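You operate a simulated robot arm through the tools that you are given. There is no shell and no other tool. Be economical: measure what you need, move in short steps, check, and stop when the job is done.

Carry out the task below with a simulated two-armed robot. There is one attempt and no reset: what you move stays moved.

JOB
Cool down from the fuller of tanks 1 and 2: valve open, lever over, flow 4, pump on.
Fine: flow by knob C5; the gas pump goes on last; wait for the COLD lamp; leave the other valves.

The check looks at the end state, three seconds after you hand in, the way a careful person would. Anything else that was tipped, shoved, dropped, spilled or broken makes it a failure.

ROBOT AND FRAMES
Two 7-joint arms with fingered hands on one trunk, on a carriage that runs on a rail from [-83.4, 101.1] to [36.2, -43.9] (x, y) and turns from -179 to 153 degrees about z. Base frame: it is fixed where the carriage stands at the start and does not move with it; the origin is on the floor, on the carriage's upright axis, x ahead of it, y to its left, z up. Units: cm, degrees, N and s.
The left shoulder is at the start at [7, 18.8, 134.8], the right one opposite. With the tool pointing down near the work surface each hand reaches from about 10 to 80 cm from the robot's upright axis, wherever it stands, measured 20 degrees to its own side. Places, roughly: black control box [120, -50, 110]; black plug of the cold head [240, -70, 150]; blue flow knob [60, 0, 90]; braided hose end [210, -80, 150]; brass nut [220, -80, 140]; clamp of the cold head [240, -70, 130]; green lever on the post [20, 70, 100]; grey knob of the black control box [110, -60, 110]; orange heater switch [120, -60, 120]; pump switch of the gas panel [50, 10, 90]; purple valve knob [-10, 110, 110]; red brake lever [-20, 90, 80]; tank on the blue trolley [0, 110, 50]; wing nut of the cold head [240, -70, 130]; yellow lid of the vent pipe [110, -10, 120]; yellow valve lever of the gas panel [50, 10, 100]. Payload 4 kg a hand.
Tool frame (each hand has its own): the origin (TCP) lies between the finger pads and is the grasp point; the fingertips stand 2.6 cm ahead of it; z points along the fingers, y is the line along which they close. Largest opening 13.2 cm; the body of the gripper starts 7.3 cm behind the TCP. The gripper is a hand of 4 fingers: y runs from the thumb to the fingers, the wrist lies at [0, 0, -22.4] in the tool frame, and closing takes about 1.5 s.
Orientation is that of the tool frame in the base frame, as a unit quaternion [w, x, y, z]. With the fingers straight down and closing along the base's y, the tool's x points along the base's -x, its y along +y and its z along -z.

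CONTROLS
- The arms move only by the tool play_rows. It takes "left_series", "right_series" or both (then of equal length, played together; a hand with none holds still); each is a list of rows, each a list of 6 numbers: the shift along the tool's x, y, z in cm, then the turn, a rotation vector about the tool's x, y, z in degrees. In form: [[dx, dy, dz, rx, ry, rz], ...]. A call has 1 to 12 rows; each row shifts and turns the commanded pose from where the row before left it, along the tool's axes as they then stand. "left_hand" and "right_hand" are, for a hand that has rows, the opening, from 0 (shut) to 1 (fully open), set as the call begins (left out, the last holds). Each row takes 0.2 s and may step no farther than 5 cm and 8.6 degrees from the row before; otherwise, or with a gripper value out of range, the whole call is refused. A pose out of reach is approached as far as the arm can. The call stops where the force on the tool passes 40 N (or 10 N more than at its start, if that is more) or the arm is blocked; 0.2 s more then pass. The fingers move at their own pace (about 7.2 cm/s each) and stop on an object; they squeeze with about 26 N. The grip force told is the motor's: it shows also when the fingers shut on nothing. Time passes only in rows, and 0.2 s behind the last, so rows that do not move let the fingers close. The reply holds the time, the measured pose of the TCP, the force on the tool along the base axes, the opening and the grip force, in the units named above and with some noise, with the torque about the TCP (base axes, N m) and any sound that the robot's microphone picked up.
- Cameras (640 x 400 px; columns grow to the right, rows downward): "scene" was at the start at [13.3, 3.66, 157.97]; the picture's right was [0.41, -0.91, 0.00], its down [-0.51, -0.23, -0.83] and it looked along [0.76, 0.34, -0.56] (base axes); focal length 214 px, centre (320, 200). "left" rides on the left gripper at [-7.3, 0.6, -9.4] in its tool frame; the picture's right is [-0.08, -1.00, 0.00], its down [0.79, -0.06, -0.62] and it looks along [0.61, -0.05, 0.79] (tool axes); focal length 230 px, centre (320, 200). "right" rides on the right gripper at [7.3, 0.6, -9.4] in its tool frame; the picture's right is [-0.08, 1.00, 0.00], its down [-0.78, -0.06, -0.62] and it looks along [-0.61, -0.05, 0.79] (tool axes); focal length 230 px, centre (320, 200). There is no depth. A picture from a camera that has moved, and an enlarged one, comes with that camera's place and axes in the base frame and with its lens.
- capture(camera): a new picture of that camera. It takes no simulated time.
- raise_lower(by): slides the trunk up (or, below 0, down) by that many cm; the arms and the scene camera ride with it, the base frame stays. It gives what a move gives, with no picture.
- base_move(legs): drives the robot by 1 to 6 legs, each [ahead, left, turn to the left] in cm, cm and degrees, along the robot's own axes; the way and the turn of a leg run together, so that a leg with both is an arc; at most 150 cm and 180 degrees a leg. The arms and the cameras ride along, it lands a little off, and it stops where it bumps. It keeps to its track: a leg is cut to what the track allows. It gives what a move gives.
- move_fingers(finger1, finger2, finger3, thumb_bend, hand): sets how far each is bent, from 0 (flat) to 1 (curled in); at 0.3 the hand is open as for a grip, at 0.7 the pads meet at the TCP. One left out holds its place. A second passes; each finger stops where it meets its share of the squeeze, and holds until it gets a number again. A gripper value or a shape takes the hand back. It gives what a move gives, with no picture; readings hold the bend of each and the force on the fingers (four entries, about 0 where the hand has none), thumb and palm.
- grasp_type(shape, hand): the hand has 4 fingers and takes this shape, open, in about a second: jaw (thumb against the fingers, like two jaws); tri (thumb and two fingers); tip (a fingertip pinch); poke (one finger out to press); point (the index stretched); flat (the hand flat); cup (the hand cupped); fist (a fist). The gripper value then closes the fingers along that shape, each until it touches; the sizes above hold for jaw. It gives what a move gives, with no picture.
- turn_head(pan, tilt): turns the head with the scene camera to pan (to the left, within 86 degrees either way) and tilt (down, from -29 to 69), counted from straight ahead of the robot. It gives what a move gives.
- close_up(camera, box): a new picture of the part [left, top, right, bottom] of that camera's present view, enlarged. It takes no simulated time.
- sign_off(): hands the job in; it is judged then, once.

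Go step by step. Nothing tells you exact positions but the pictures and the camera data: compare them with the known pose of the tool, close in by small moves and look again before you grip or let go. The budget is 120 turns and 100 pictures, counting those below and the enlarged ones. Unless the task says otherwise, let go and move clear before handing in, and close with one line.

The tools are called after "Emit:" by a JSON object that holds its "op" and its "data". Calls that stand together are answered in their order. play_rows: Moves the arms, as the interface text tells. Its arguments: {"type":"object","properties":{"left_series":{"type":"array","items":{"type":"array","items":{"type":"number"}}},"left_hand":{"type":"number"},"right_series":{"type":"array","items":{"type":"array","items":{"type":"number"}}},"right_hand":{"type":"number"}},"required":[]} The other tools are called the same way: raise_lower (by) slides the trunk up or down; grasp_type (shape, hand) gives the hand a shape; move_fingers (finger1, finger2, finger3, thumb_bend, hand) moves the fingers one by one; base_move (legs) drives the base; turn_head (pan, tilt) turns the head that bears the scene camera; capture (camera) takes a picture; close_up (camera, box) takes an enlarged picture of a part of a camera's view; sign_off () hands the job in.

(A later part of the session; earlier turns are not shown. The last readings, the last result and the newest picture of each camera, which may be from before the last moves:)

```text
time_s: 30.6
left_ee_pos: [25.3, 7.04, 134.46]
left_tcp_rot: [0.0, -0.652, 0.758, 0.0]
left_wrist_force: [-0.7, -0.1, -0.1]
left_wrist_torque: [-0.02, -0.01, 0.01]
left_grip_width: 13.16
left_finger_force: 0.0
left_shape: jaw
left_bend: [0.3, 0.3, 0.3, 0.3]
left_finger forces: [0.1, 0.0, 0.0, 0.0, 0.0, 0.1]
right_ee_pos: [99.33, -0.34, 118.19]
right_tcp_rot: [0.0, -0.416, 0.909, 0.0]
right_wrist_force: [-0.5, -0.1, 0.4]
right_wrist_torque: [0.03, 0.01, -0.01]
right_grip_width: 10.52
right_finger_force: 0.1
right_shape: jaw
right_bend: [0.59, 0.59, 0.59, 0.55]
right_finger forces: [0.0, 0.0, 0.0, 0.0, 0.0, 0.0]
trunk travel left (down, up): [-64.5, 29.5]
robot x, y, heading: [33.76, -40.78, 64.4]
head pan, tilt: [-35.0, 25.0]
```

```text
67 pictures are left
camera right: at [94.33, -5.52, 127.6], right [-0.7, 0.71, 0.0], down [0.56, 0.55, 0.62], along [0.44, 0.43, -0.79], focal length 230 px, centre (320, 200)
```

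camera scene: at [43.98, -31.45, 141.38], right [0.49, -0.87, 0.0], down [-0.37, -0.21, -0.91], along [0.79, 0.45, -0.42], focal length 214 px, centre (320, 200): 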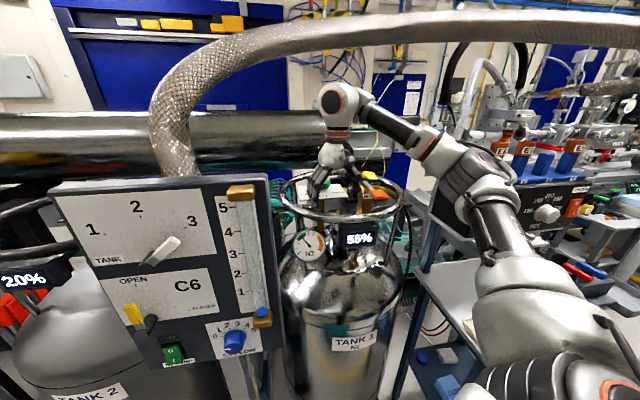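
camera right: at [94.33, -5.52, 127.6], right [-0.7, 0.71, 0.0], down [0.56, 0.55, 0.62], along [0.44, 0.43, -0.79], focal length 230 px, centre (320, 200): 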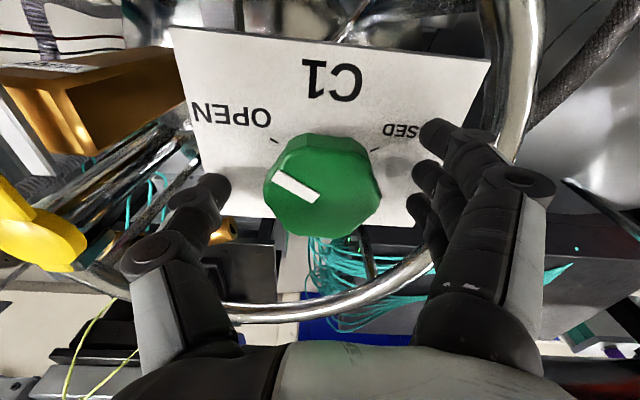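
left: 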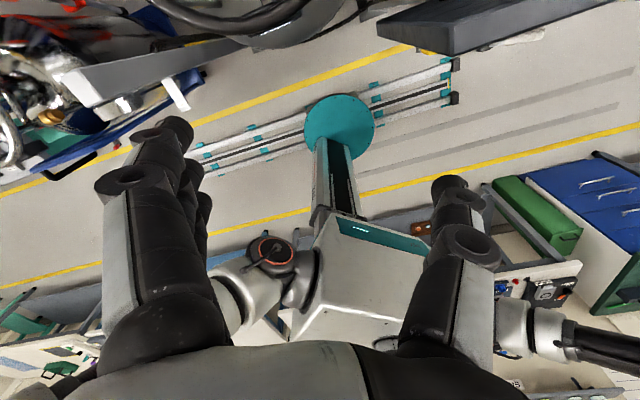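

C1 is clearly at OPEN. Backing the hand out along the approach line and getting clear.

Emit:
{"op": "play_rows", "data": {"right_series": [[4, 0, 0, 0, 0, 0], [4, 0, 0, 0, 0, 0], [4, 0, 0, 0, 0, 0], [4, 0, 0, 0, 0, 0], [4, 0, 0, 0, 0, 0], [4, 0, 0, 0, 0, 0], [4, 0, 0, 0, 0, 0], [4, 0, 0, 0, 0, 0], [4, 0, 0, 0, 0, 0], [4, 0, 0, 0, 0, 0]]}}

Emit:
{"op": "raise_lower", "data": {"by": 18}}

Emit:
{"op": "base_move", "data": {"legs": [[28.6, 62.1, 0], [0, 0, -60]]}}

Emit:
{"op": "turn_head", "data": {"pan": 0, "tilt": 35}}

Emit:
{"op": "capture", "data": {"camera": "scene"}}

```text
time_s: 32.8
left_ee_pos: [25.15, 6.93, 134.43]
left_tcp_rot: [0.002, -0.652, 0.758, 0.0]
left_wrist_force: [0.3, 0.3, 0.8]
left_wrist_torque: [0.03, -0.02, 0.03]
left_grip_width: 13.18
left_finger_force: 0.1
left_shape: jaw
left_bend: [0.3, 0.3, 0.3, 0.3]
left_finger forces: [0.0, 0.1, 0.0, 0.1, 0.0, 0.1]
right_ee_pos: [73.04, -30.89, 118.32]
right_tcp_rot: [0.0, -0.417, 0.909, 0.0]
right_wrist_force: [-0.4, 1.1, -0.6]
right_wrist_torque: [0.01, 0.01, 0.01]
right_grip_width: 10.54
right_finger_force: 0.1
right_shape: jaw
right_bend: [0.59, 0.59, 0.59, 0.55]
right_finger forces: [0.1, 0.0, 0.0, 0.0, 0.0, 0.1]
trunk travel left (down, up): [-64.5, 29.5]
robot x, y, heading: [33.54, -40.83, 64.8]
head pan, tilt: [-35.0, 25.0]
```

```text
time_s: 34.8
left_ee_pos: [25.25, 7.13, 152.57]
left_tcp_rot: [-0.001, -0.652, 0.758, -0.001]
left_wrist_force: [0.8, 0.4, 0.0]
left_wrist_torque: [0.0, 0.02, -0.01]
left_grip_width: 13.17
left_finger_force: 0.1
left_shape: jaw
left_bend: [0.3, 0.3, 0.3, 0.3]
left_finger forces: [0.1, 0.0, 0.0, 0.0, 0.0, 0.0]
right_ee_pos: [73.29, -30.71, 136.24]
right_tcp_rot: [0.0, -0.417, 0.909, 0.0]
right_wrist_force: [0.0, 0.9, 0.1]
right_wrist_torque: [0.0, 0.04, -0.01]
right_grip_width: 10.52
right_finger_force: 0.1
right_shape: jaw
right_bend: [0.59, 0.59, 0.59, 0.55]
right_finger forces: [0.1, 0.1, 0.0, 0.0, 0.0, 0.0]
trunk travel left (down, up): [-82.5, 11.5]
robot x, y, heading: [33.62, -40.64, 64.8]
head pan, tilt: [-35.0, 25.0]
```

```text
time_s: 41.2
left_ee_pos: [26.41, 44.31, 152.38]
left_tcp_rot: [0.0, -0.2, 0.98, 0.0]
left_wrist_force: [-0.3, 0.0, 0.3]
left_wrist_torque: [0.04, -0.01, 0.01]
left_grip_width: 13.19
left_finger_force: 0.0
left_shape: jaw
left_bend: [0.3, 0.3, 0.3, 0.3]
left_finger forces: [0.1, 0.0, 0.1, 0.1, 0.0, 0.0]
right_ee_pos: [19.21, -16.46, 136.19]
right_tcp_rot: [0.0, 0.079, 0.997, 0.001]
right_wrist_force: [0.5, 0.1, 0.4]
right_wrist_torque: [0.03, -0.05, -0.03]
right_grip_width: 10.51
right_finger_force: 0.0
right_shape: jaw
right_bend: [0.59, 0.59, 0.59, 0.55]
right_finger forces: [0.0, 0.1, 0.1, 0.0, 0.0, 0.0]
trunk travel left (down, up): [-82.5, 11.5]
robot x, y, heading: [-10.35, 11.84, 6.3]
head pan, tilt: [-35.0, 25.0]
```

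```text
time_s: 42.2
left_ee_pos: [26.34, 44.18, 152.38]
left_tcp_rot: [-0.001, -0.199, 0.98, 0.0]
left_wrist_force: [-0.7, 0.1, -0.5]
left_wrist_torque: [0.0, 0.03, 0.01]
left_grip_width: 13.2
left_finger_force: 0.1
left_shape: jaw
left_bend: [0.3, 0.3, 0.3, 0.3]
left_finger forces: [0.1, 0.0, 0.1, 0.0, 0.0, 0.1]
right_ee_pos: [19.29, -16.35, 136.15]
right_tcp_rot: [0.0, 0.079, 0.997, 0.0]
right_wrist_force: [0.4, -0.4, 0.2]
right_wrist_torque: [-0.01, 0.01, 0.01]
right_grip_width: 10.54
right_finger_force: 0.1
right_shape: jaw
right_bend: [0.59, 0.59, 0.59, 0.55]
right_finger forces: [0.0, 0.1, 0.0, 0.0, 0.0, 0.0]
trunk travel left (down, up): [-82.5, 11.5]
robot x, y, heading: [-10.25, 12.69, 6.3]
head pan, tilt: [0.0, 35.0]
```

```text
66 pictures are left
camera scene: at [3.93, 13.65, 157.82], right [0.11, -0.99, 0.0], down [-0.57, -0.06, -0.82], along [0.81, 0.09, -0.57], focal length 214 px, centre (320, 200)
```

scene: 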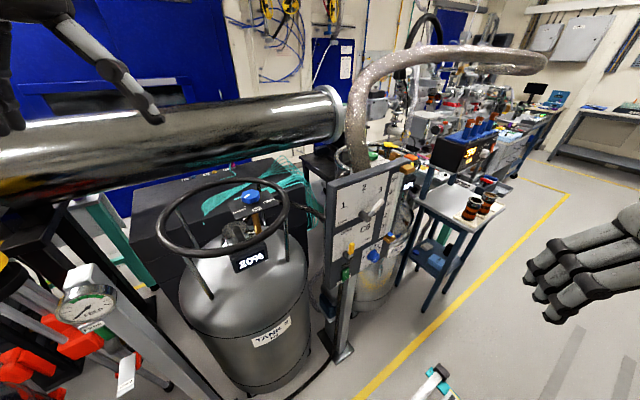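

The panel plane is parallel to the rail, with inward normal about [0.77, 0.63, 0]; the tank lever must turn about 120° counter-clockwise from 3 to 1. I'll bring the right hand to a stand-off in front of the panel and pitch it horizontal.

Emit:
{"op": "play_rows", "data": {"right_series": [[-3.84, 2.07, 0.83, 0, 0, 0], [-3.84, 2.07, 0.83, 0, 0, 0], [-3.84, 2.07, 0.83, 0, 0, 0], [-3.84, 2.07, 0.83, 0, 0, 0], [-3.84, 2.07, 0.83, 0, 0, 0], [-3.84, 2.07, 0.83, 0, 0, 0], [0, 0, 0, 0, 0, -8.1], [0, 0, 0, 0, 0, -8.1], [0, 0, 0, 0, 0, -8.1], [0, 0, 0, 0, 0, -8.1], [0, 0, 0, 0, 0, -8.1], [0, 0, 0, 0, 0, -8.1]]}}

Emit:
{"op": "play_rows", "data": {"right_series": [[0, 0, 0, 0, -8.2, 0], [0, 0, 0, 0, -8.2, 0], [0, 0, 0, 0, -8.2, 0], [0, 0, 0, 0, -8.2, 0], [0, 0, 0, 0, -8.2, 0], [0, 0, 0, 0, -8.2, 0], [0, 0, 0, 0, -8.2, 0], [0, 0, 0, 0, -8.2, 0], [0, 0, 0, 0, -8.2, 0], [0, 0, 0, 0, -8.2, 0], [0, 0, 0, 0, -8, 0], [0, 0, 0, 0, 0, 0]]}}

Emit:
{"op": "capture", "data": {"camera": "right"}}

Emit:
{"op": "capture", "data": {"camera": "scene"}}

```text
time_s: 44.8
left_ee_pos: [26.34, 44.29, 152.44]
left_tcp_rot: [0.0, -0.198, 0.98, 0.0]
left_wrist_force: [-0.6, -0.6, 0.3]
left_wrist_torque: [-0.01, -0.01, 0.0]
left_grip_width: 13.19
left_finger_force: 0.1
left_shape: jaw
left_bend: [0.3, 0.3, 0.3, 0.3]
left_finger forces: [0.0, 0.0, 0.0, 0.0, 0.0, 0.0]
right_ee_pos: [44.04, -7.82, 131.18]
right_tcp_rot: [0.0, -0.339, 0.941, 0.0]
right_wrist_force: [-0.5, -1.0, 0.3]
right_wrist_torque: [-0.01, -0.02, -0.03]
right_grip_width: 10.54
right_finger_force: 0.0
right_shape: jaw
right_bend: [0.59, 0.59, 0.59, 0.55]
right_finger forces: [0.0, 0.1, 0.0, 0.1, 0.0, 0.0]
trunk travel left (down, up): [-82.5, 11.5]
robot x, y, heading: [-9.91, 11.86, 6.3]
head pan, tilt: [0.0, 35.0]
```

```text
time_s: 47.4
left_ee_pos: [26.36, 44.26, 152.44]
left_tcp_rot: [0.0, -0.199, 0.98, 0.0]
left_wrist_force: [0.0, 0.0, -0.5]
left_wrist_torque: [0.02, 0.0, -0.01]
left_grip_width: 13.16
left_finger_force: 0.1
left_shape: jaw
left_bend: [0.3, 0.3, 0.3, 0.3]
left_finger forces: [0.0, 0.1, 0.0, 0.0, 0.0, 0.0]
right_ee_pos: [43.9, -7.92, 131.23]
right_tcp_rot: [0.666, -0.239, 0.665, 0.239]
right_wrist_force: [-0.8, 0.5, 0.2]
right_wrist_torque: [0.01, 0.0, 0.01]
right_grip_width: 10.52
right_finger_force: 0.1
right_shape: jaw
right_bend: [0.59, 0.59, 0.59, 0.55]
right_finger forces: [0.1, 0.1, 0.0, 0.0, 0.1, 0.1]
trunk travel left (down, up): [-82.5, 11.5]
robot x, y, heading: [-9.88, 12.36, 6.2]
head pan, tilt: [0.0, 35.0]
```

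```text
65 pictures are left
camera right: at [36.5, -13.39, 124.02], right [-0.64, 0.77, 0.08], down [-0.44, -0.44, 0.78], along [0.64, 0.46, 0.62], focal length 230 px, centre (320, 200)
```

right: 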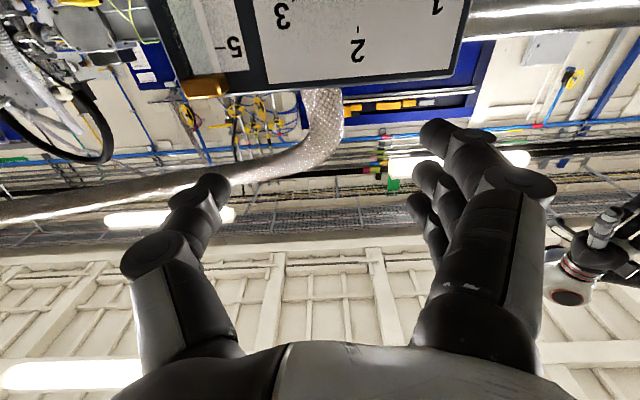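

```text
64 pictures are left
camera scene: at [3.94, 13.66, 157.82], right [0.11, -0.99, 0.0], down [-0.57, -0.06, -0.82], along [0.81, 0.09, -0.57], focal length 214 px, centre (320, 200)
```

scene: 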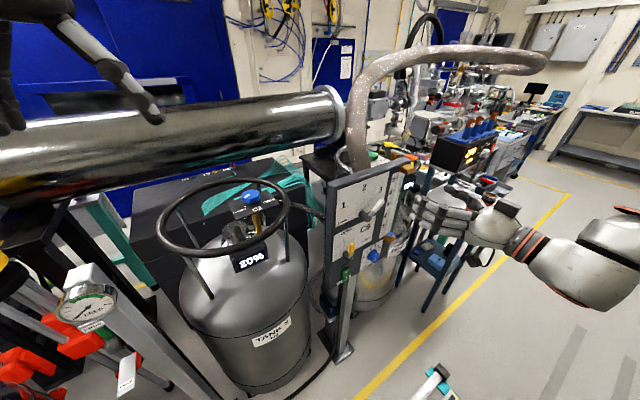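

Hand is horizontal. I'll lower the trunk 10 cm and roll the hand so its -x runs along the lever, then look.

Emit:
{"op": "raise_lower", "data": {"by": -10}}

Emit:
{"op": "play_rows", "data": {"right_series": [[0, 0, 0, 0, 0, 8.1], [0, 0, 0, 0, 0, 8.1], [0, 0, 0, 0, 0, 8.1], [0, 0, 0, 0, 0, 8.1], [0, 0, 0, 0, 0, 8.1], [0, 0, 0, 0, 0, 8.1], [0, 0, 0, 0, 0, 8.1], [0, 0, 0, 0, 0, 0]]}}

Emit:
{"op": "capture", "data": {"camera": "right"}}

Emit:
{"op": "close_up", "data": {"camera": "scene", "box": [300, 150, 520, 320]}}

```text
time_s: 48.7
left_ee_pos: [26.41, 44.24, 142.43]
left_tcp_rot: [0.001, -0.2, 0.98, 0.0]
left_wrist_force: [0.0, 0.4, 0.1]
left_wrist_torque: [0.0, 0.0, -0.03]
left_grip_width: 13.16
left_finger_force: 0.0
left_shape: jaw
left_bend: [0.3, 0.3, 0.3, 0.3]
left_finger forces: [0.0, 0.0, 0.0, 0.0, 0.1, 0.0]
right_ee_pos: [43.85, -7.85, 121.35]
right_tcp_rot: [0.666, -0.238, 0.666, 0.238]
right_wrist_force: [-0.5, 0.0, 0.2]
right_wrist_torque: [-0.03, 0.02, 0.0]
right_grip_width: 10.53
right_finger_force: 0.1
right_shape: jaw
right_bend: [0.59, 0.59, 0.59, 0.55]
right_finger forces: [0.0, 0.1, 0.0, 0.1, 0.1, 0.0]
trunk travel left (down, up): [-72.5, 21.5]
robot x, y, heading: [-10.16, 12.29, 6.2]
head pan, tilt: [0.0, 35.0]
```

```text
time_s: 50.5
left_ee_pos: [26.36, 44.19, 142.39]
left_tcp_rot: [0.001, -0.199, 0.98, 0.0]
left_wrist_force: [0.6, -0.7, -0.3]
left_wrist_torque: [0.02, 0.0, 0.05]
left_grip_width: 13.19
left_finger_force: 0.0
left_shape: jaw
left_bend: [0.3, 0.3, 0.3, 0.3]
left_finger forces: [0.0, 0.1, 0.0, 0.0, 0.1, 0.0]
right_ee_pos: [43.96, -7.87, 121.16]
right_tcp_rot: [0.472, 0.107, 0.7, 0.525]
right_wrist_force: [0.7, 0.9, 0.8]
right_wrist_torque: [0.01, 0.0, -0.02]
right_grip_width: 10.53
right_finger_force: 0.0
right_shape: jaw
right_bend: [0.59, 0.59, 0.59, 0.55]
right_finger forces: [0.1, 0.0, 0.0, 0.0, 0.0, 0.0]
trunk travel left (down, up): [-72.5, 21.5]
robot x, y, heading: [-10.16, 11.58, 6.3]
head pan, tilt: [0.0, 35.0]
```

```text
63 pictures are left
camera right: at [32.75, -8.91, 117.8], right [-0.31, 0.37, 0.88], down [-0.04, -0.92, 0.38], along [0.95, 0.08, 0.3], focal length 230 px, centre (320, 200)
```

right: 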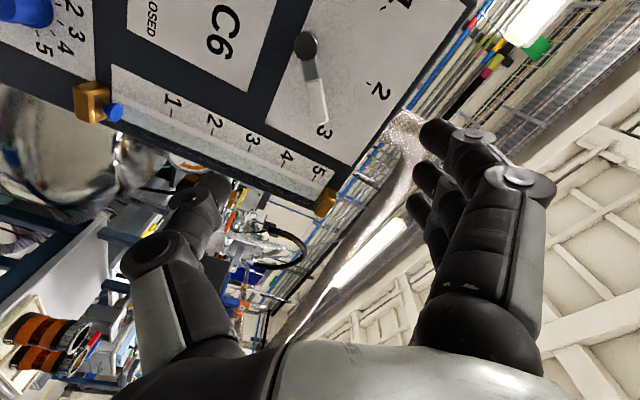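

```text
2.35 times, centred on (410, 235) of scene
camera zoom: at [3.91, 13.63, 147.82], right [0.11, -0.99, 0.0], down [-0.57, -0.06, -0.82], along [0.81, 0.09, -0.57], focal length 505 px, centre (108, 118)
```

zoom: 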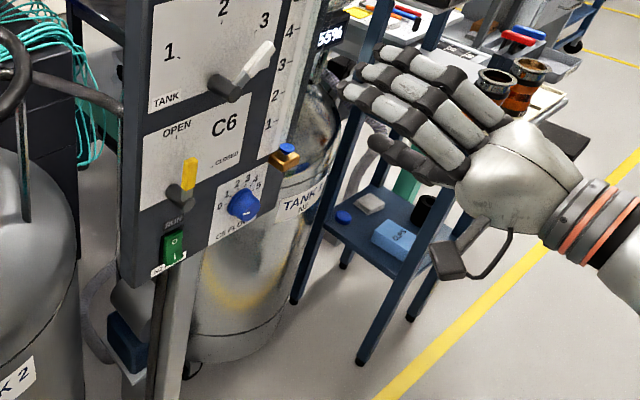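

Hub at about [52.9, 4.9, 117.6] and the lever tip agree between cameras. I'll advance 10 cm with the small lateral correction, then check.

Emit:
{"op": "play_rows", "data": {"right_series": [[0.5, -0.3, 3.4, 0, 0, 0], [0, 0, 3.4, 0, 0, 0], [0, 0, 3.2, 0, 0, 0], [0, 0, 0, 0, 0, 0]]}}

Emit:
{"op": "capture", "data": {"camera": "right"}}

```text
time_s: 51.5
left_ee_pos: [26.34, 44.22, 142.33]
left_tcp_rot: [0.001, -0.199, 0.98, 0.0]
left_wrist_force: [0.2, 0.4, -0.5]
left_wrist_torque: [-0.02, -0.03, -0.01]
left_grip_width: 13.19
left_finger_force: 0.1
left_shape: jaw
left_bend: [0.3, 0.3, 0.3, 0.3]
left_finger forces: [0.0, 0.0, 0.0, 0.0, 0.0, 0.0]
right_ee_pos: [51.61, -1.3, 120.59]
right_tcp_rot: [0.473, 0.105, 0.699, 0.526]
right_wrist_force: [-0.1, -0.1, -0.2]
right_wrist_torque: [0.0, 0.0, -0.02]
right_grip_width: 10.54
right_finger_force: 0.0
right_shape: jaw
right_bend: [0.59, 0.59, 0.59, 0.55]
right_finger forces: [0.0, 0.1, 0.0, 0.1, 0.0, 0.0]
trunk travel left (down, up): [-72.5, 21.5]
robot x, y, heading: [-9.95, 12.16, 6.5]
head pan, tilt: [0.0, 35.0]
```

```text
61 pictures are left
camera right: at [40.49, -2.31, 117.23], right [-0.31, 0.37, 0.88], down [-0.04, -0.92, 0.38], along [0.95, 0.08, 0.3], focal length 230 px, centre (320, 200)
```

right: 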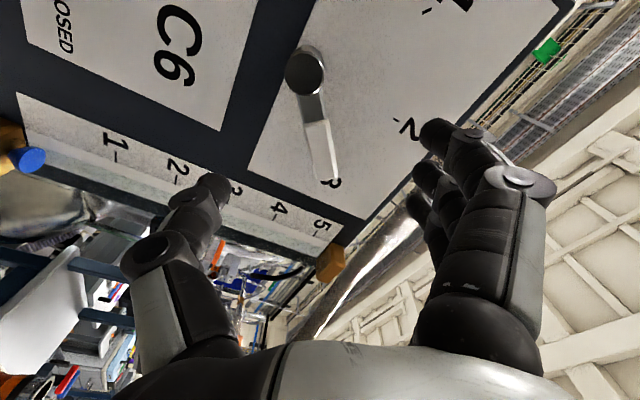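

Lever is centred between fingers and thumb. Advancing 5.6 cm with a 5° roll to align, then closing.

Emit:
{"op": "play_rows", "data": {"right_series": [[0.1, 0, 3, 0, 0, -2.5], [0, 0, 2.6, 0, 0, -2.5], [0, 0, 0, 0, 0, 0]]}}

Emit:
{"op": "capture", "data": {"camera": "right"}}

```text
time_s: 52.3
left_ee_pos: [26.35, 44.14, 142.46]
left_tcp_rot: [0.001, -0.199, 0.98, 0.001]
left_wrist_force: [0.4, -0.4, 0.8]
left_wrist_torque: [-0.02, 0.03, -0.01]
left_grip_width: 13.19
left_finger_force: 0.1
left_shape: jaw
left_bend: [0.3, 0.3, 0.3, 0.3]
left_finger forces: [0.0, 0.0, 0.1, 0.0, 0.0, 0.1]
right_ee_pos: [55.87, 2.2, 120.64]
right_tcp_rot: [0.496, 0.075, 0.703, 0.505]
right_wrist_force: [-5.1, -3.9, -0.5]
right_wrist_torque: [0.19, -0.28, 0.29]
right_grip_width: 10.53
right_finger_force: 0.1
right_shape: jaw
right_bend: [0.6, 0.6, 0.59, 0.55]
right_finger forces: [2.9, 2.3, 1.8, 0.0, 0.1, 0.1]
trunk travel left (down, up): [-72.5, 21.5]
robot x, y, heading: [-10.17, 12.0, 6.0]
head pan, tilt: [0.0, 35.0]
```

```text
60 pictures are left
camera right: at [44.85, 0.86, 116.7], right [-0.35, 0.43, 0.83], down [-0.06, -0.9, 0.44], along [0.93, 0.1, 0.34], focal length 230 px, centre (320, 200)
```

right: 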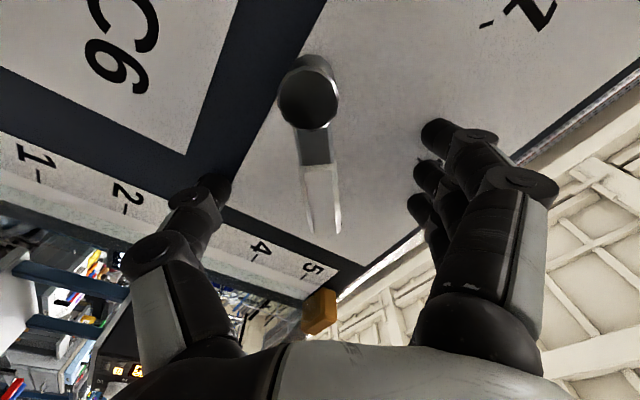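

Fingertips just touch the panel (about 6 N), so I'll back off 0.7 cm and then close on the lever.

Emit:
{"op": "play_rows", "data": {"right_series": [[0, 0, -0.7, 0, 0, 0], [0, 0, 0, 0, 0, 0], [0, 0, 0, 0, 0, 0], [0, 0, 0, 0, 0, 0], [0, 0, 0, 0, 0, 0], [0, 0, 0, 0, 0, 0], [0, 0, 0, 0, 0, 0], [0, 0, 0, 0, 0, 0]], "right_hand": 0}}

Emit:
{"op": "capture", "data": {"camera": "right"}}

```text
time_s: 54.1
left_ee_pos: [26.42, 44.43, 142.29]
left_tcp_rot: [-0.001, -0.199, 0.98, -0.001]
left_wrist_force: [-0.1, 0.2, -0.1]
left_wrist_torque: [-0.02, -0.01, -0.02]
left_grip_width: 13.17
left_finger_force: 0.1
left_shape: jaw
left_bend: [0.3, 0.3, 0.3, 0.3]
left_finger forces: [0.0, 0.0, 0.0, 0.1, 0.1, 0.0]
right_ee_pos: [55.47, 1.9, 120.45]
right_tcp_rot: [0.494, 0.074, 0.704, 0.505]
right_wrist_force: [6.2, 3.2, -1.8]
right_wrist_torque: [-0.15, 0.02, -0.14]
right_grip_width: 1.64
right_finger_force: 26.3
right_shape: jaw
right_bend: [0.76, 0.74, 0.76, 0.73]
right_finger forces: [0.3, 7.2, 0.0, 0.1, 10.3, 0.0]
trunk travel left (down, up): [-72.5, 21.5]
robot x, y, heading: [-10.11, 12.27, 6.1]
head pan, tilt: [0.0, 35.0]
```

```text
59 pictures are left
camera right: at [44.46, 0.58, 116.59], right [-0.35, 0.43, 0.83], down [-0.06, -0.9, 0.44], along [0.93, 0.11, 0.34], focal length 230 px, centre (320, 200)
```

right: 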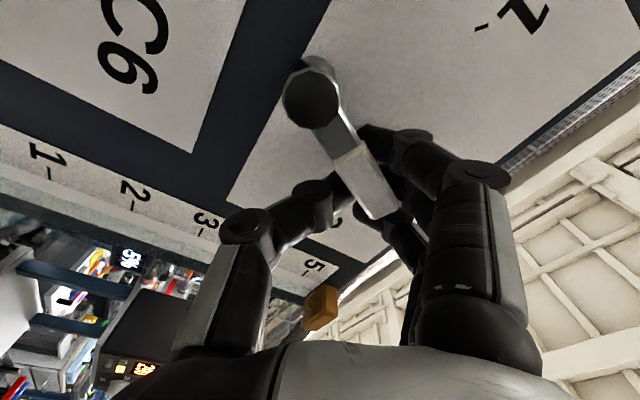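

The thumb already swung the lever part of the way (to about 62°), and it is now held. I'll swing the hand around the hub about 80° counter-clockwise.

Emit:
{"op": "play_rows", "data": {"right_series": [[0.041, 0.636, 0, 0, 0, -7.3], [0.041, 0.636, 0, 0, 0, -7.3], [0.041, 0.636, 0, 0, 0, -7.3], [0.041, 0.636, 0, 0, 0, -7.3], [0.041, 0.636, 0, 0, 0, -7.3], [0.041, 0.636, 0, 0, 0, -7.3], [0, 0, 0, 0, 0, 0]]}}

Emit:
{"op": "capture", "data": {"camera": "right"}}

```text
time_s: 55.7
left_ee_pos: [26.53, 44.43, 142.3]
left_tcp_rot: [0.0, -0.199, 0.98, 0.0]
left_wrist_force: [0.0, -0.2, -0.3]
left_wrist_torque: [-0.01, 0.0, 0.01]
left_grip_width: 13.18
left_finger_force: 0.1
left_shape: jaw
left_bend: [0.3, 0.3, 0.3, 0.3]
left_finger forces: [0.1, 0.1, 0.1, 0.1, 0.0, 0.0]
right_ee_pos: [53.34, 4.48, 122.37]
right_tcp_rot: [0.647, -0.194, 0.68, 0.284]
right_wrist_force: [6.1, 1.7, 1.0]
right_wrist_torque: [-0.08, -0.06, -0.18]
right_grip_width: 1.61
right_finger_force: 26.3
right_shape: jaw
right_bend: [0.76, 0.74, 0.76, 0.73]
right_finger forces: [0.2, 7.7, 0.0, 0.0, 11.1, 0.1]
trunk travel left (down, up): [-72.5, 21.5]
robot x, y, heading: [-9.9, 12.11, 6.2]
head pan, tilt: [0.0, 35.0]
```

```text
58 pictures are left
camera right: at [45.25, -0.36, 115.37], right [-0.62, 0.75, 0.21], down [-0.37, -0.52, 0.77], along [0.69, 0.4, 0.6], focal length 230 px, centre (320, 200)
```

right: 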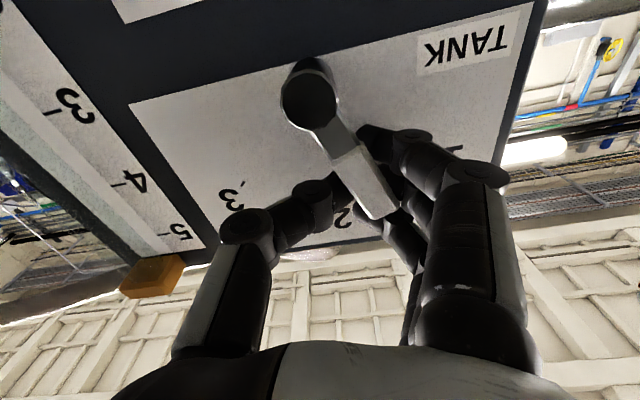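

On track: lever now about 106°, target is about 150°. Another 44°.

Emit:
{"op": "play_rows", "data": {"right_series": [[0.041, 0.636, 0, 0, 0, -7.3], [0.041, 0.636, 0, 0, 0, -7.3], [0.041, 0.636, 0, 0, 0, -7.3], [0.041, 0.636, 0, 0, 0, -7.3], [0.041, 0.636, 0, 0, 0, -7.3], [0.041, 0.636, 0, 0, 0, -7.3], [0, 0, 0, 0, 0, 0]]}}

Emit:
{"op": "capture", "data": {"camera": "right"}}

Emit:
{"op": "close_up", "data": {"camera": "scene", "box": [300, 150, 460, 270]}}

```text
time_s: 57.3
left_ee_pos: [26.41, 44.0, 142.55]
left_tcp_rot: [0.0, -0.198, 0.98, 0.001]
left_wrist_force: [-0.3, 0.1, -0.9]
left_wrist_torque: [0.0, 0.01, -0.04]
left_grip_width: 13.16
left_finger_force: 0.0
left_shape: jaw
left_bend: [0.3, 0.3, 0.3, 0.3]
left_finger forces: [0.0, 0.0, 0.0, 0.1, 0.0, 0.1]
right_ee_pos: [50.85, 6.88, 121.73]
right_tcp_rot: [0.709, -0.432, 0.558, 0.02]
right_wrist_force: [11.4, -11.1, 23.8]
right_wrist_torque: [0.23, -0.16, -0.18]
right_grip_width: 1.36
right_finger_force: 26.3
right_shape: jaw
right_bend: [0.76, 0.75, 0.76, 0.66]
right_finger forces: [0.0, 1.2, 0.0, 0.0, 23.5, 0.0]
trunk travel left (down, up): [-72.5, 21.5]
robot x, y, heading: [-10.29, 12.18, 6.2]
head pan, tilt: [0.0, 35.0]
```

```text
57 pictures are left
camera right: at [46.14, -2.02, 115.59], right [-0.54, 0.66, -0.52], down [-0.74, -0.07, 0.67], along [0.4, 0.75, 0.53], focal length 230 px, centre (320, 200)
```

right: 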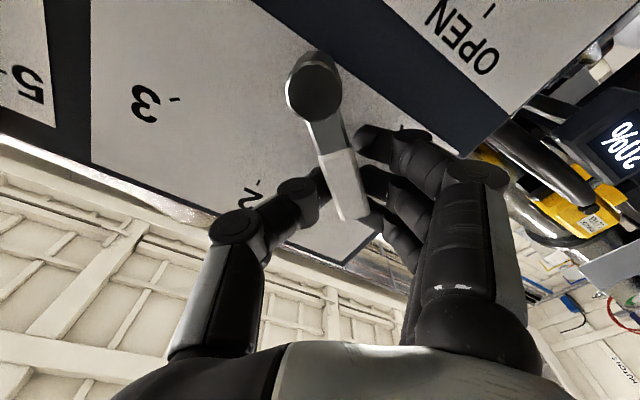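

```text
3.33 times, centred on (380, 210) of scene
camera zoom: at [3.89, 13.42, 147.84], right [0.11, -0.99, 0.0], down [-0.57, -0.06, -0.82], along [0.81, 0.09, -0.57], focal length 715 px, centre (120, 167)
```

zoom: 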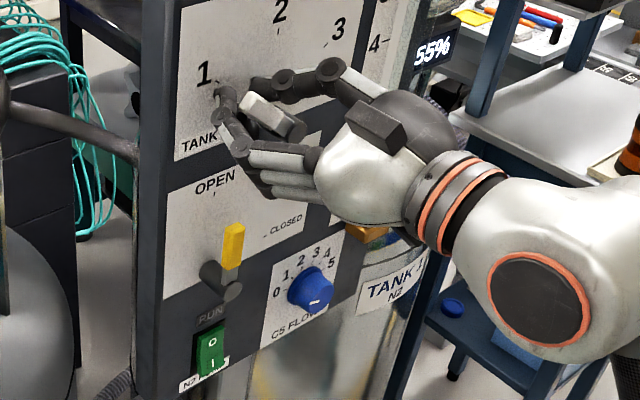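

Force rose to 28 N, so the lever seems at its stop at 1. I'll release and look.

Emit:
{"op": "play_rows", "data": {"right_series": [[0, -0.5, 0, 0, 0, 0], [0, 0, 0, 0, 0, 0], [0, 0, 0, 0, 0, 0], [0, 0, 0, 0, 0, 0], [0, 0, -4, 0, 0, 0], [0, 0, -4, 0, 0, 0], [0, 0, -4, 0, 0, 0], [0, 0, 0, 0, 0, 0]], "right_hand": 0.6}}

Emit:
{"op": "capture", "data": {"camera": "right"}}

Emit:
{"op": "close_up", "data": {"camera": "scene", "box": [320, 150, 420, 300]}}

```text
time_s: 59.1
left_ee_pos: [26.41, 44.29, 142.29]
left_tcp_rot: [-0.001, -0.2, 0.98, 0.0]
left_wrist_force: [-0.4, 0.2, -0.1]
left_wrist_torque: [0.0, 0.03, 0.03]
left_grip_width: 13.19
left_finger_force: 0.0
left_shape: jaw
left_bend: [0.3, 0.3, 0.3, 0.3]
left_finger forces: [0.0, 0.0, 0.0, 0.0, 0.0, 0.1]
right_ee_pos: [41.75, -0.91, 121.72]
right_tcp_rot: [0.706, -0.433, 0.56, 0.023]
right_wrist_force: [-0.2, 0.4, 0.1]
right_wrist_torque: [0.01, -0.01, -0.01]
right_grip_width: 7.89
right_finger_force: 0.1
right_shape: jaw
right_bend: [0.71, 0.71, 0.71, 0.71]
right_finger forces: [0.0, 0.0, 0.0, 0.1, 0.0, 0.0]
trunk travel left (down, up): [-72.5, 21.5]
robot x, y, heading: [-10.07, 12.5, 6.2]
head pan, tilt: [0.0, 35.0]
```

```text
55 pictures are left
camera right: at [37.03, -9.84, 115.65], right [-0.54, 0.66, -0.52], down [-0.74, -0.07, 0.67], along [0.4, 0.75, 0.53], focal length 230 px, centre (320, 200)
```

right: 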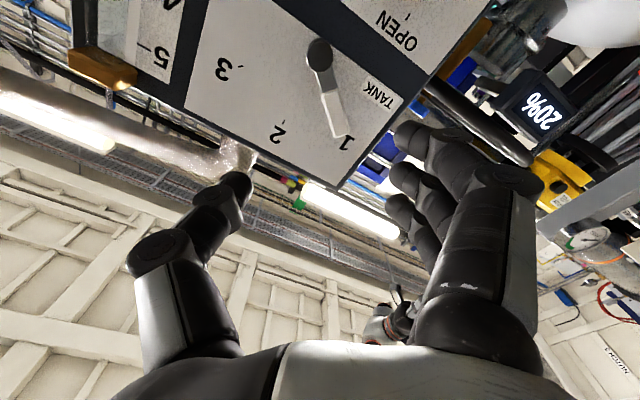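

```text
2.67 times, centred on (370, 225) of scene
camera zoom: at [3.96, 13.68, 147.81], right [0.11, -0.99, 0.0], down [-0.57, -0.06, -0.82], along [0.81, 0.09, -0.57], focal length 572 px, centre (187, 133)
```

zoom: 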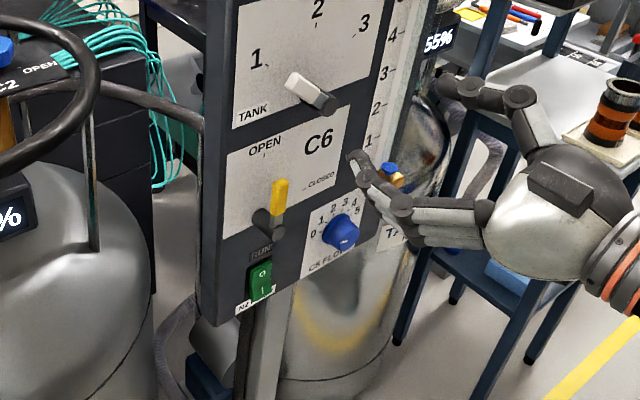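

Emit:
{"op": "close_up", "data": {"camera": "right", "box": [200, 0, 440, 180]}}

```text
2.22 times, centred on (320, 90) of right
camera zoom: at [37.03, -9.84, 115.65], right [-0.54, 0.66, -0.52], down [-0.74, -0.07, 0.67], along [0.4, 0.75, 0.53], focal length 511 px, centre (320, 444)
```

zoom: 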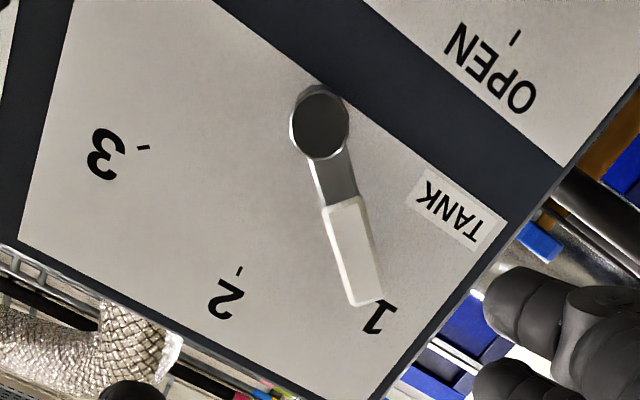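

The lever points squarely at 1. Next is C5: I'll raise the left hand out of the way, lower the trunk and roll the right hand upright to look at the knob.

Emit:
{"op": "play_rows", "data": {"left_series": [[3, 0, -4, 0, 0, 0], [3, 0, -4, 0, 0, 0], [3, 0, -4, 0, 0, 0], [2, 0, -4, 0, 0, 0], [0, 0, -4, 0, 0, 0]], "right_series": [[0, 0, -2, 0, 0, 7.2], [0, 0, 0, 0, 0, 7.2], [0, 0, 0, 0, 0, 7.2], [0, 0, 0, 0, 0, 7.2], [0, 0, 0, 0, 0, 7.2]]}}

Emit:
{"op": "raise_lower", "data": {"by": -25}}

Emit:
{"op": "capture", "data": {"camera": "right"}}

Emit:
{"op": "capture", "data": {"camera": "scene"}}

```text
time_s: 60.3
left_ee_pos: [16.06, 39.71, 151.33]
left_tcp_rot: [0.0, -0.199, 0.98, -0.002]
left_wrist_force: [-0.4, 0.6, 0.7]
left_wrist_torque: [-0.03, 0.05, 0.01]
left_grip_width: 13.19
left_finger_force: 0.0
left_shape: jaw
left_bend: [0.3, 0.3, 0.3, 0.3]
left_finger forces: [0.0, 0.1, 0.0, 0.0, 0.0, 0.0]
left hand out of reach, approached as far as the arm can: row 3, 4, 5
right_ee_pos: [40.51, -2.02, 121.78]
right_tcp_rot: [0.664, -0.237, 0.667, 0.24]
right_wrist_force: [0.1, -0.1, -0.3]
right_wrist_torque: [0.02, 0.02, 0.0]
right_grip_width: 7.86
right_finger_force: 0.1
right_shape: jaw
right_bend: [0.71, 0.71, 0.71, 0.71]
right_finger forces: [0.1, 0.0, 0.1, 0.1, 0.0, 0.1]
trunk travel left (down, up): [-72.5, 21.5]
robot x, y, heading: [-9.94, 12.43, 6.3]
head pan, tilt: [0.0, 35.0]
```

```text
time_s: 62.9
left_ee_pos: [15.78, 39.53, 126.38]
left_tcp_rot: [0.001, -0.199, 0.98, -0.001]
left_wrist_force: [0.5, -0.6, 0.4]
left_wrist_torque: [0.01, -0.01, -0.02]
left_grip_width: 13.19
left_finger_force: 0.1
left_shape: jaw
left_bend: [0.3, 0.3, 0.3, 0.3]
left_finger forces: [0.0, 0.1, 0.0, 0.0, 0.0, 0.0]
right_ee_pos: [40.24, -2.06, 96.98]
right_tcp_rot: [0.666, -0.239, 0.666, 0.239]
right_wrist_force: [-0.3, 0.0, 0.3]
right_wrist_torque: [0.04, 0.01, 0.0]
right_grip_width: 7.89
right_finger_force: 0.0
right_shape: jaw
right_bend: [0.71, 0.71, 0.71, 0.71]
right_finger forces: [0.0, 0.0, 0.0, 0.0, 0.0, 0.1]
trunk travel left (down, up): [-47.5, 46.5]
robot x, y, heading: [-9.93, 11.89, 6.0]
head pan, tilt: [0.0, 35.0]
```

```text
52 pictures are left
camera right: at [32.81, -7.59, 89.69], right [-0.63, 0.77, 0.08], down [-0.44, -0.44, 0.78], along [0.64, 0.46, 0.61], focal length 230 px, centre (320, 200)
```

right: 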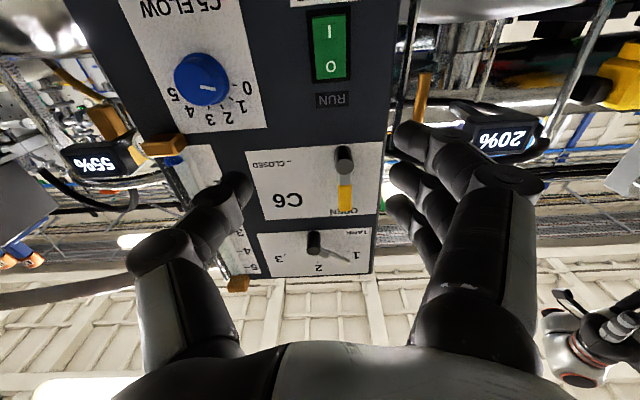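

```text
51 pictures are left
camera scene: at [3.92, 13.66, 122.82], right [0.11, -0.99, 0.0], down [-0.57, -0.06, -0.82], along [0.81, 0.09, -0.57], focal length 214 px, centre (320, 200)
```

scene: 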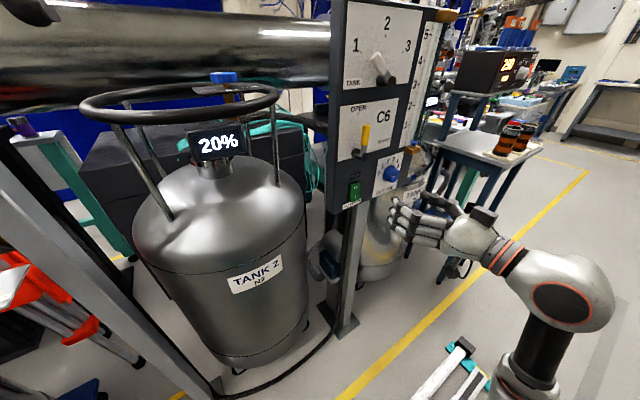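

Emit:
{"op": "close_up", "data": {"camera": "right", "box": [140, 0, 290, 140]}}

Emit:
{"op": "close_up", "data": {"camera": "scene", "box": [330, 130, 430, 220]}}

```text
2.86 times, centred on (215, 70) of right
camera zoom: at [32.81, -7.59, 89.69], right [-0.63, 0.77, 0.08], down [-0.44, -0.44, 0.78], along [0.64, 0.46, 0.61], focal length 657 px, centre (620, 571)
```

zoom: 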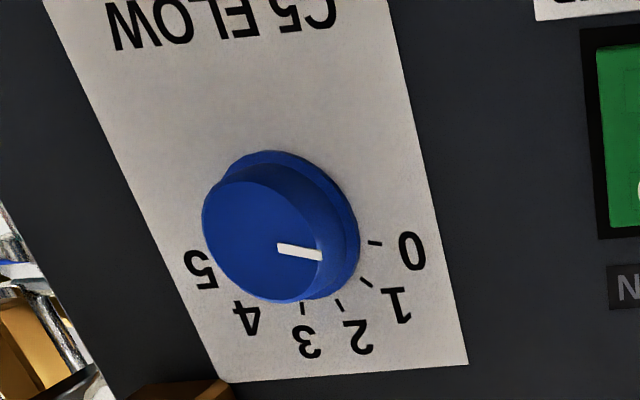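

```text
4.44 times, centred on (380, 175) of scene
camera zoom: at [3.92, 13.66, 122.82], right [0.11, -0.99, 0.0], down [-0.57, -0.06, -0.82], along [0.81, 0.09, -0.57], focal length 953 px, centre (53, 311)
```

zoom: 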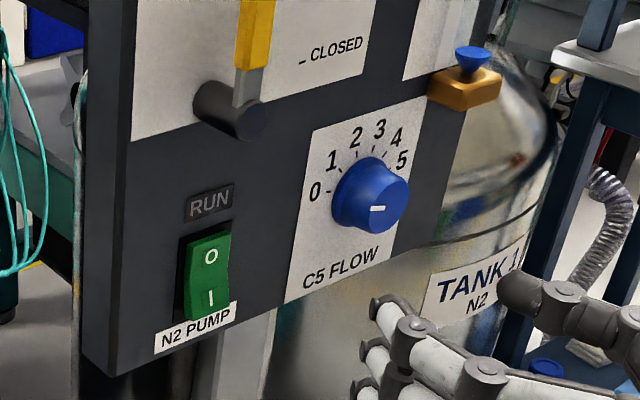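

C5's mark is at 0 and the ticks are 30° apart, so 4 is 120° clockwise. I'll roll the hand 60° counter-clockwise and centre it in front of C5 at a short stand-off.

Emit:
{"op": "play_rows", "data": {"right_series": [[0.875, -2.925, 1, 0, 0, 0], [0.875, -2.925, 1, 0, 0, 0], [0.875, -2.925, 1, 0, 0, 0], [0.875, -2.925, 1, 0, 0, 0], [0, 0, 0, 0, 0, -7.5], [0, 0, 0, 0, 0, -7.5], [0, 0, 0, 0, 0, -7.5], [0, 0, 0, 0, 0, -7.5], [0, 0, 0, 0, 0, -7.5], [0, 0, 0, 0, 0, -7.5], [0, 0, 0, 0, 0, -7.5], [0, 0, 0, 0, 0, -7.5]], "right_hand": 0.65}}

Emit:
{"op": "capture", "data": {"camera": "right"}}

```text
time_s: 65.5
left_ee_pos: [15.78, 39.51, 126.37]
left_tcp_rot: [0.001, -0.199, 0.98, -0.002]
left_wrist_force: [0.1, -0.5, -0.5]
left_wrist_torque: [0.0, 0.02, 0.0]
left_grip_width: 13.17
left_finger_force: 0.0
left_shape: jaw
left_bend: [0.3, 0.3, 0.3, 0.3]
left_finger forces: [0.0, 0.1, 0.0, 0.1, 0.1, 0.1]
right_ee_pos: [50.77, -8.51, 93.25]
right_tcp_rot: [0.696, -0.539, 0.457, -0.126]
right_wrist_force: [-0.2, -0.4, -0.3]
right_wrist_torque: [-0.01, 0.0, -0.01]
right_grip_width: 8.54
right_finger_force: 0.1
right_shape: jaw
right_bend: [0.7, 0.7, 0.7, 0.67]
right_finger forces: [0.0, 0.0, 0.1, 0.0, 0.0, 0.0]
trunk travel left (down, up): [-47.5, 46.5]
robot x, y, heading: [-10.01, 12.11, 6.4]
head pan, tilt: [0.0, 35.0]
```

```text
48 pictures are left
camera right: at [47.52, -19.21, 89.24], right [-0.36, 0.44, -0.82], down [-0.89, 0.11, 0.45], along [0.28, 0.89, 0.35], focal length 230 px, centre (320, 200)
```

right: 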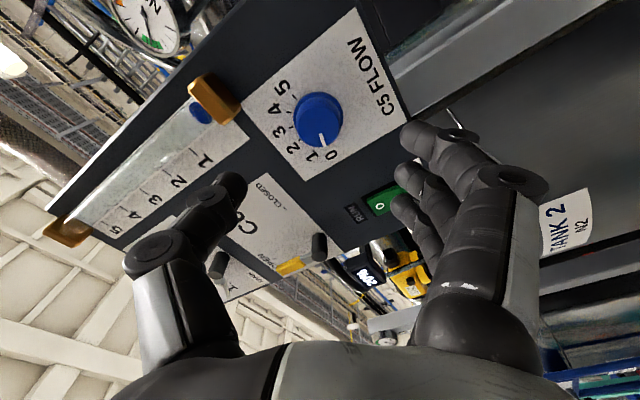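

The knob is centred. Advancing 10.2 cm to straddle it.

Emit:
{"op": "play_rows", "data": {"right_series": [[0.35, 0, 3.4, 0, 0, 0], [0, 0, 3.4, 0, 0, 0], [0, 0, 3.2, 0, 0, 0], [0, 0, 0, 0, 0, 0]]}}

Emit:
{"op": "capture", "data": {"camera": "right"}}

```text
time_s: 66.5
left_ee_pos: [15.76, 39.46, 126.57]
left_tcp_rot: [0.003, -0.199, 0.98, -0.002]
left_wrist_force: [-0.2, 0.5, -0.1]
left_wrist_torque: [0.04, -0.03, 0.0]
left_grip_width: 13.21
left_finger_force: 0.0
left_shape: jaw
left_bend: [0.3, 0.3, 0.3, 0.3]
left_finger forces: [0.0, 0.1, 0.1, 0.0, 0.1, 0.1]
right_ee_pos: [58.58, -2.41, 93.16]
right_tcp_rot: [0.696, -0.54, 0.457, -0.125]
right_wrist_force: [0.1, -0.3, -0.8]
right_wrist_torque: [-0.02, -0.02, 0.0]
right_grip_width: 8.55
right_finger_force: 0.0
right_shape: jaw
right_bend: [0.7, 0.7, 0.7, 0.67]
right_finger forces: [0.0, 0.0, 0.1, 0.0, 0.0, 0.1]
trunk travel left (down, up): [-47.5, 46.5]
robot x, y, heading: [-10.0, 12.14, 6.0]
head pan, tilt: [0.0, 35.0]
```

```text
47 pictures are left
camera right: at [55.34, -13.09, 89.08], right [-0.36, 0.44, -0.82], down [-0.89, 0.11, 0.45], along [0.28, 0.89, 0.35], focal length 230 px, centre (320, 200)
```

right: 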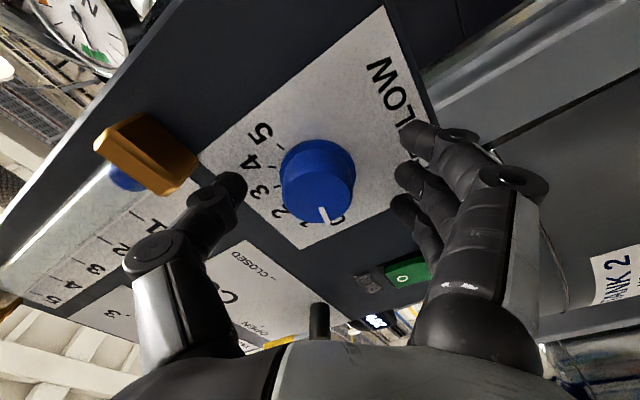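

Centred within a couple of millimetres. Going 0.3 cm deeper and closing.

Emit:
{"op": "play_rows", "data": {"right_series": [[-0.1, -0.1, 0.3, 0, 0, 0], [0, 0, 0, 0, 0, 0], [0, 0, 0, 0, 0, 0], [0, 0, 0, 0, 0, 0], [0, 0, 0, 0, 0, 0], [0, 0, 0, 0, 0, 0]], "right_hand": 0}}

Emit:
{"op": "capture", "data": {"camera": "right"}}

```text
time_s: 67.9
left_ee_pos: [15.91, 39.62, 126.38]
left_tcp_rot: [0.001, -0.2, 0.98, -0.001]
left_wrist_force: [0.3, 0.2, -0.4]
left_wrist_torque: [0.04, -0.01, -0.03]
left_grip_width: 13.17
left_finger_force: 0.1
left_shape: jaw
left_bend: [0.3, 0.3, 0.3, 0.3]
left_finger forces: [0.0, 0.0, 0.0, 0.0, 0.0, 0.1]
right_ee_pos: [58.97, -2.21, 93.19]
right_tcp_rot: [0.695, -0.539, 0.458, -0.126]
right_wrist_force: [5.1, 0.2, 1.8]
right_wrist_torque: [0.02, -0.02, 0.0]
right_grip_width: 2.43
right_finger_force: 25.6
right_shape: jaw
right_bend: [0.69, 0.73, 0.72, 0.7]
right_finger forces: [5.5, 8.0, 9.4, 0.0, 23.5, 0.0]
trunk travel left (down, up): [-47.5, 46.5]
robot x, y, heading: [-10.12, 12.24, 6.2]
head pan, tilt: [0.0, 35.0]
```

```text
46 pictures are left
camera right: at [55.57, -12.89, 89.25], right [-0.36, 0.44, -0.82], down [-0.89, 0.11, 0.45], along [0.29, 0.89, 0.35], focal length 230 px, centre (320, 200)
```

right: 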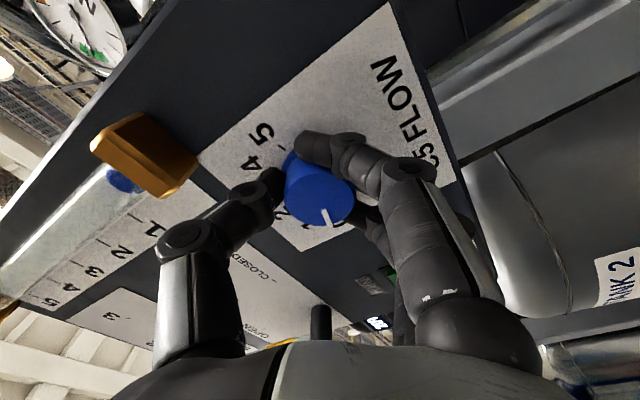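

Gripped. Turning 60° clockwise first.

Emit:
{"op": "play_rows", "data": {"right_series": [[0, 0, 0, 0, 0, 7.5], [0, 0, 0, 0, 0, 7.5], [0, 0, 0, 0, 0, 7.5], [0, 0, 0, 0, 0, 7.5], [0, 0, 0, 0, 0, 7.5], [0, 0, 0, 0, 0, 7.5], [0, 0, 0, 0, 0, 7.5], [0, 0, 0, 0, 0, 7.5], [0, 0, 0, 0, 0, 0]]}}

Emit:
{"op": "capture", "data": {"camera": "right"}}

Emit:
{"op": "close_up", "data": {"camera": "scene", "box": [330, 100, 470, 220]}}

```text
time_s: 69.9
left_ee_pos: [15.76, 39.55, 126.41]
left_tcp_rot: [0.002, -0.2, 0.98, -0.001]
left_wrist_force: [0.5, 1.2, 0.1]
left_wrist_torque: [0.03, -0.03, -0.02]
left_grip_width: 13.17
left_finger_force: 0.1
left_shape: jaw
left_bend: [0.3, 0.3, 0.3, 0.3]
left_finger forces: [0.0, 0.0, 0.0, 0.0, 0.0, 0.0]
right_ee_pos: [58.97, -2.17, 93.09]
right_tcp_rot: [0.665, -0.237, 0.667, 0.239]
right_wrist_force: [-16.9, -0.5, -18.8]
right_wrist_torque: [-0.18, 0.06, 0.39]
right_grip_width: 2.43
right_finger_force: 26.4
right_shape: jaw
right_bend: [0.69, 0.73, 0.72, 0.71]
right_finger forces: [11.0, 13.3, 11.9, 0.0, 21.8, 0.0]
trunk travel left (down, up): [-47.5, 46.5]
robot x, y, heading: [-10.32, 12.49, 5.8]
head pan, tilt: [0.0, 35.0]
```

```text
45 pictures are left
camera right: at [51.41, -7.7, 86.03], right [-0.63, 0.77, 0.08], down [-0.43, -0.44, 0.79], along [0.64, 0.46, 0.61], focal length 230 px, centre (320, 200)
```

right: 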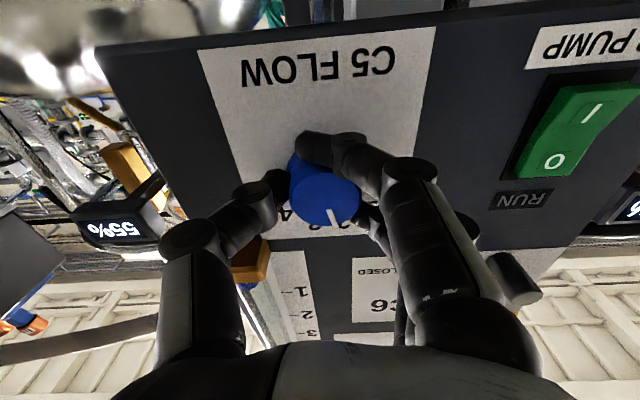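

```text
3.33 times, centred on (400, 160) of scene
camera zoom: at [3.89, 13.62, 122.8], right [0.11, -0.99, 0.0], down [-0.57, -0.06, -0.82], along [0.81, 0.09, -0.57], focal length 715 px, centre (53, 333)
```

zoom: 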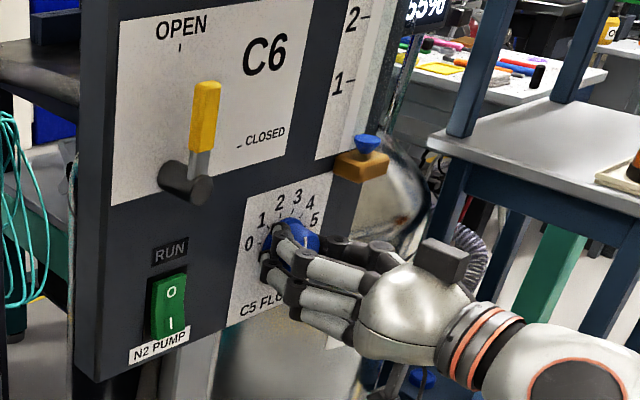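

The knob follows (mark near 2), but there is about 25 N side load. I'll ease the hand a little in the load's direction before turning further.

Emit:
{"op": "play_rows", "data": {"right_series": [[0.3, 0.15, -0.1, 0, 0, 0], [0, 0, 0, 0, 0, 0]]}}

```text
time_s: 70.5
left_ee_pos: [15.78, 39.56, 126.51]
left_tcp_rot: [0.001, -0.2, 0.98, -0.002]
left_wrist_force: [-0.4, 0.0, 1.2]
left_wrist_torque: [0.01, 0.03, 0.01]
left_grip_width: 13.19
left_finger_force: 0.1
left_shape: jaw
left_bend: [0.3, 0.3, 0.3, 0.3]
left_finger forces: [0.0, 0.1, 0.0, 0.0, 0.0, 0.1]
right_ee_pos: [58.87, -2.19, 93.0]
right_tcp_rot: [0.667, -0.237, 0.664, 0.24]
right_wrist_force: [0.3, 0.6, -0.9]
right_wrist_torque: [0.03, -0.03, 0.18]
right_grip_width: 2.37
right_finger_force: 26.1
right_shape: jaw
right_bend: [0.69, 0.73, 0.72, 0.7]
right_finger forces: [5.5, 9.8, 12.5, 0.1, 23.5, 0.0]
trunk travel left (down, up): [-47.5, 46.5]
robot x, y, heading: [-10.22, 12.03, 6.3]
head pan, tilt: [0.0, 35.0]
```

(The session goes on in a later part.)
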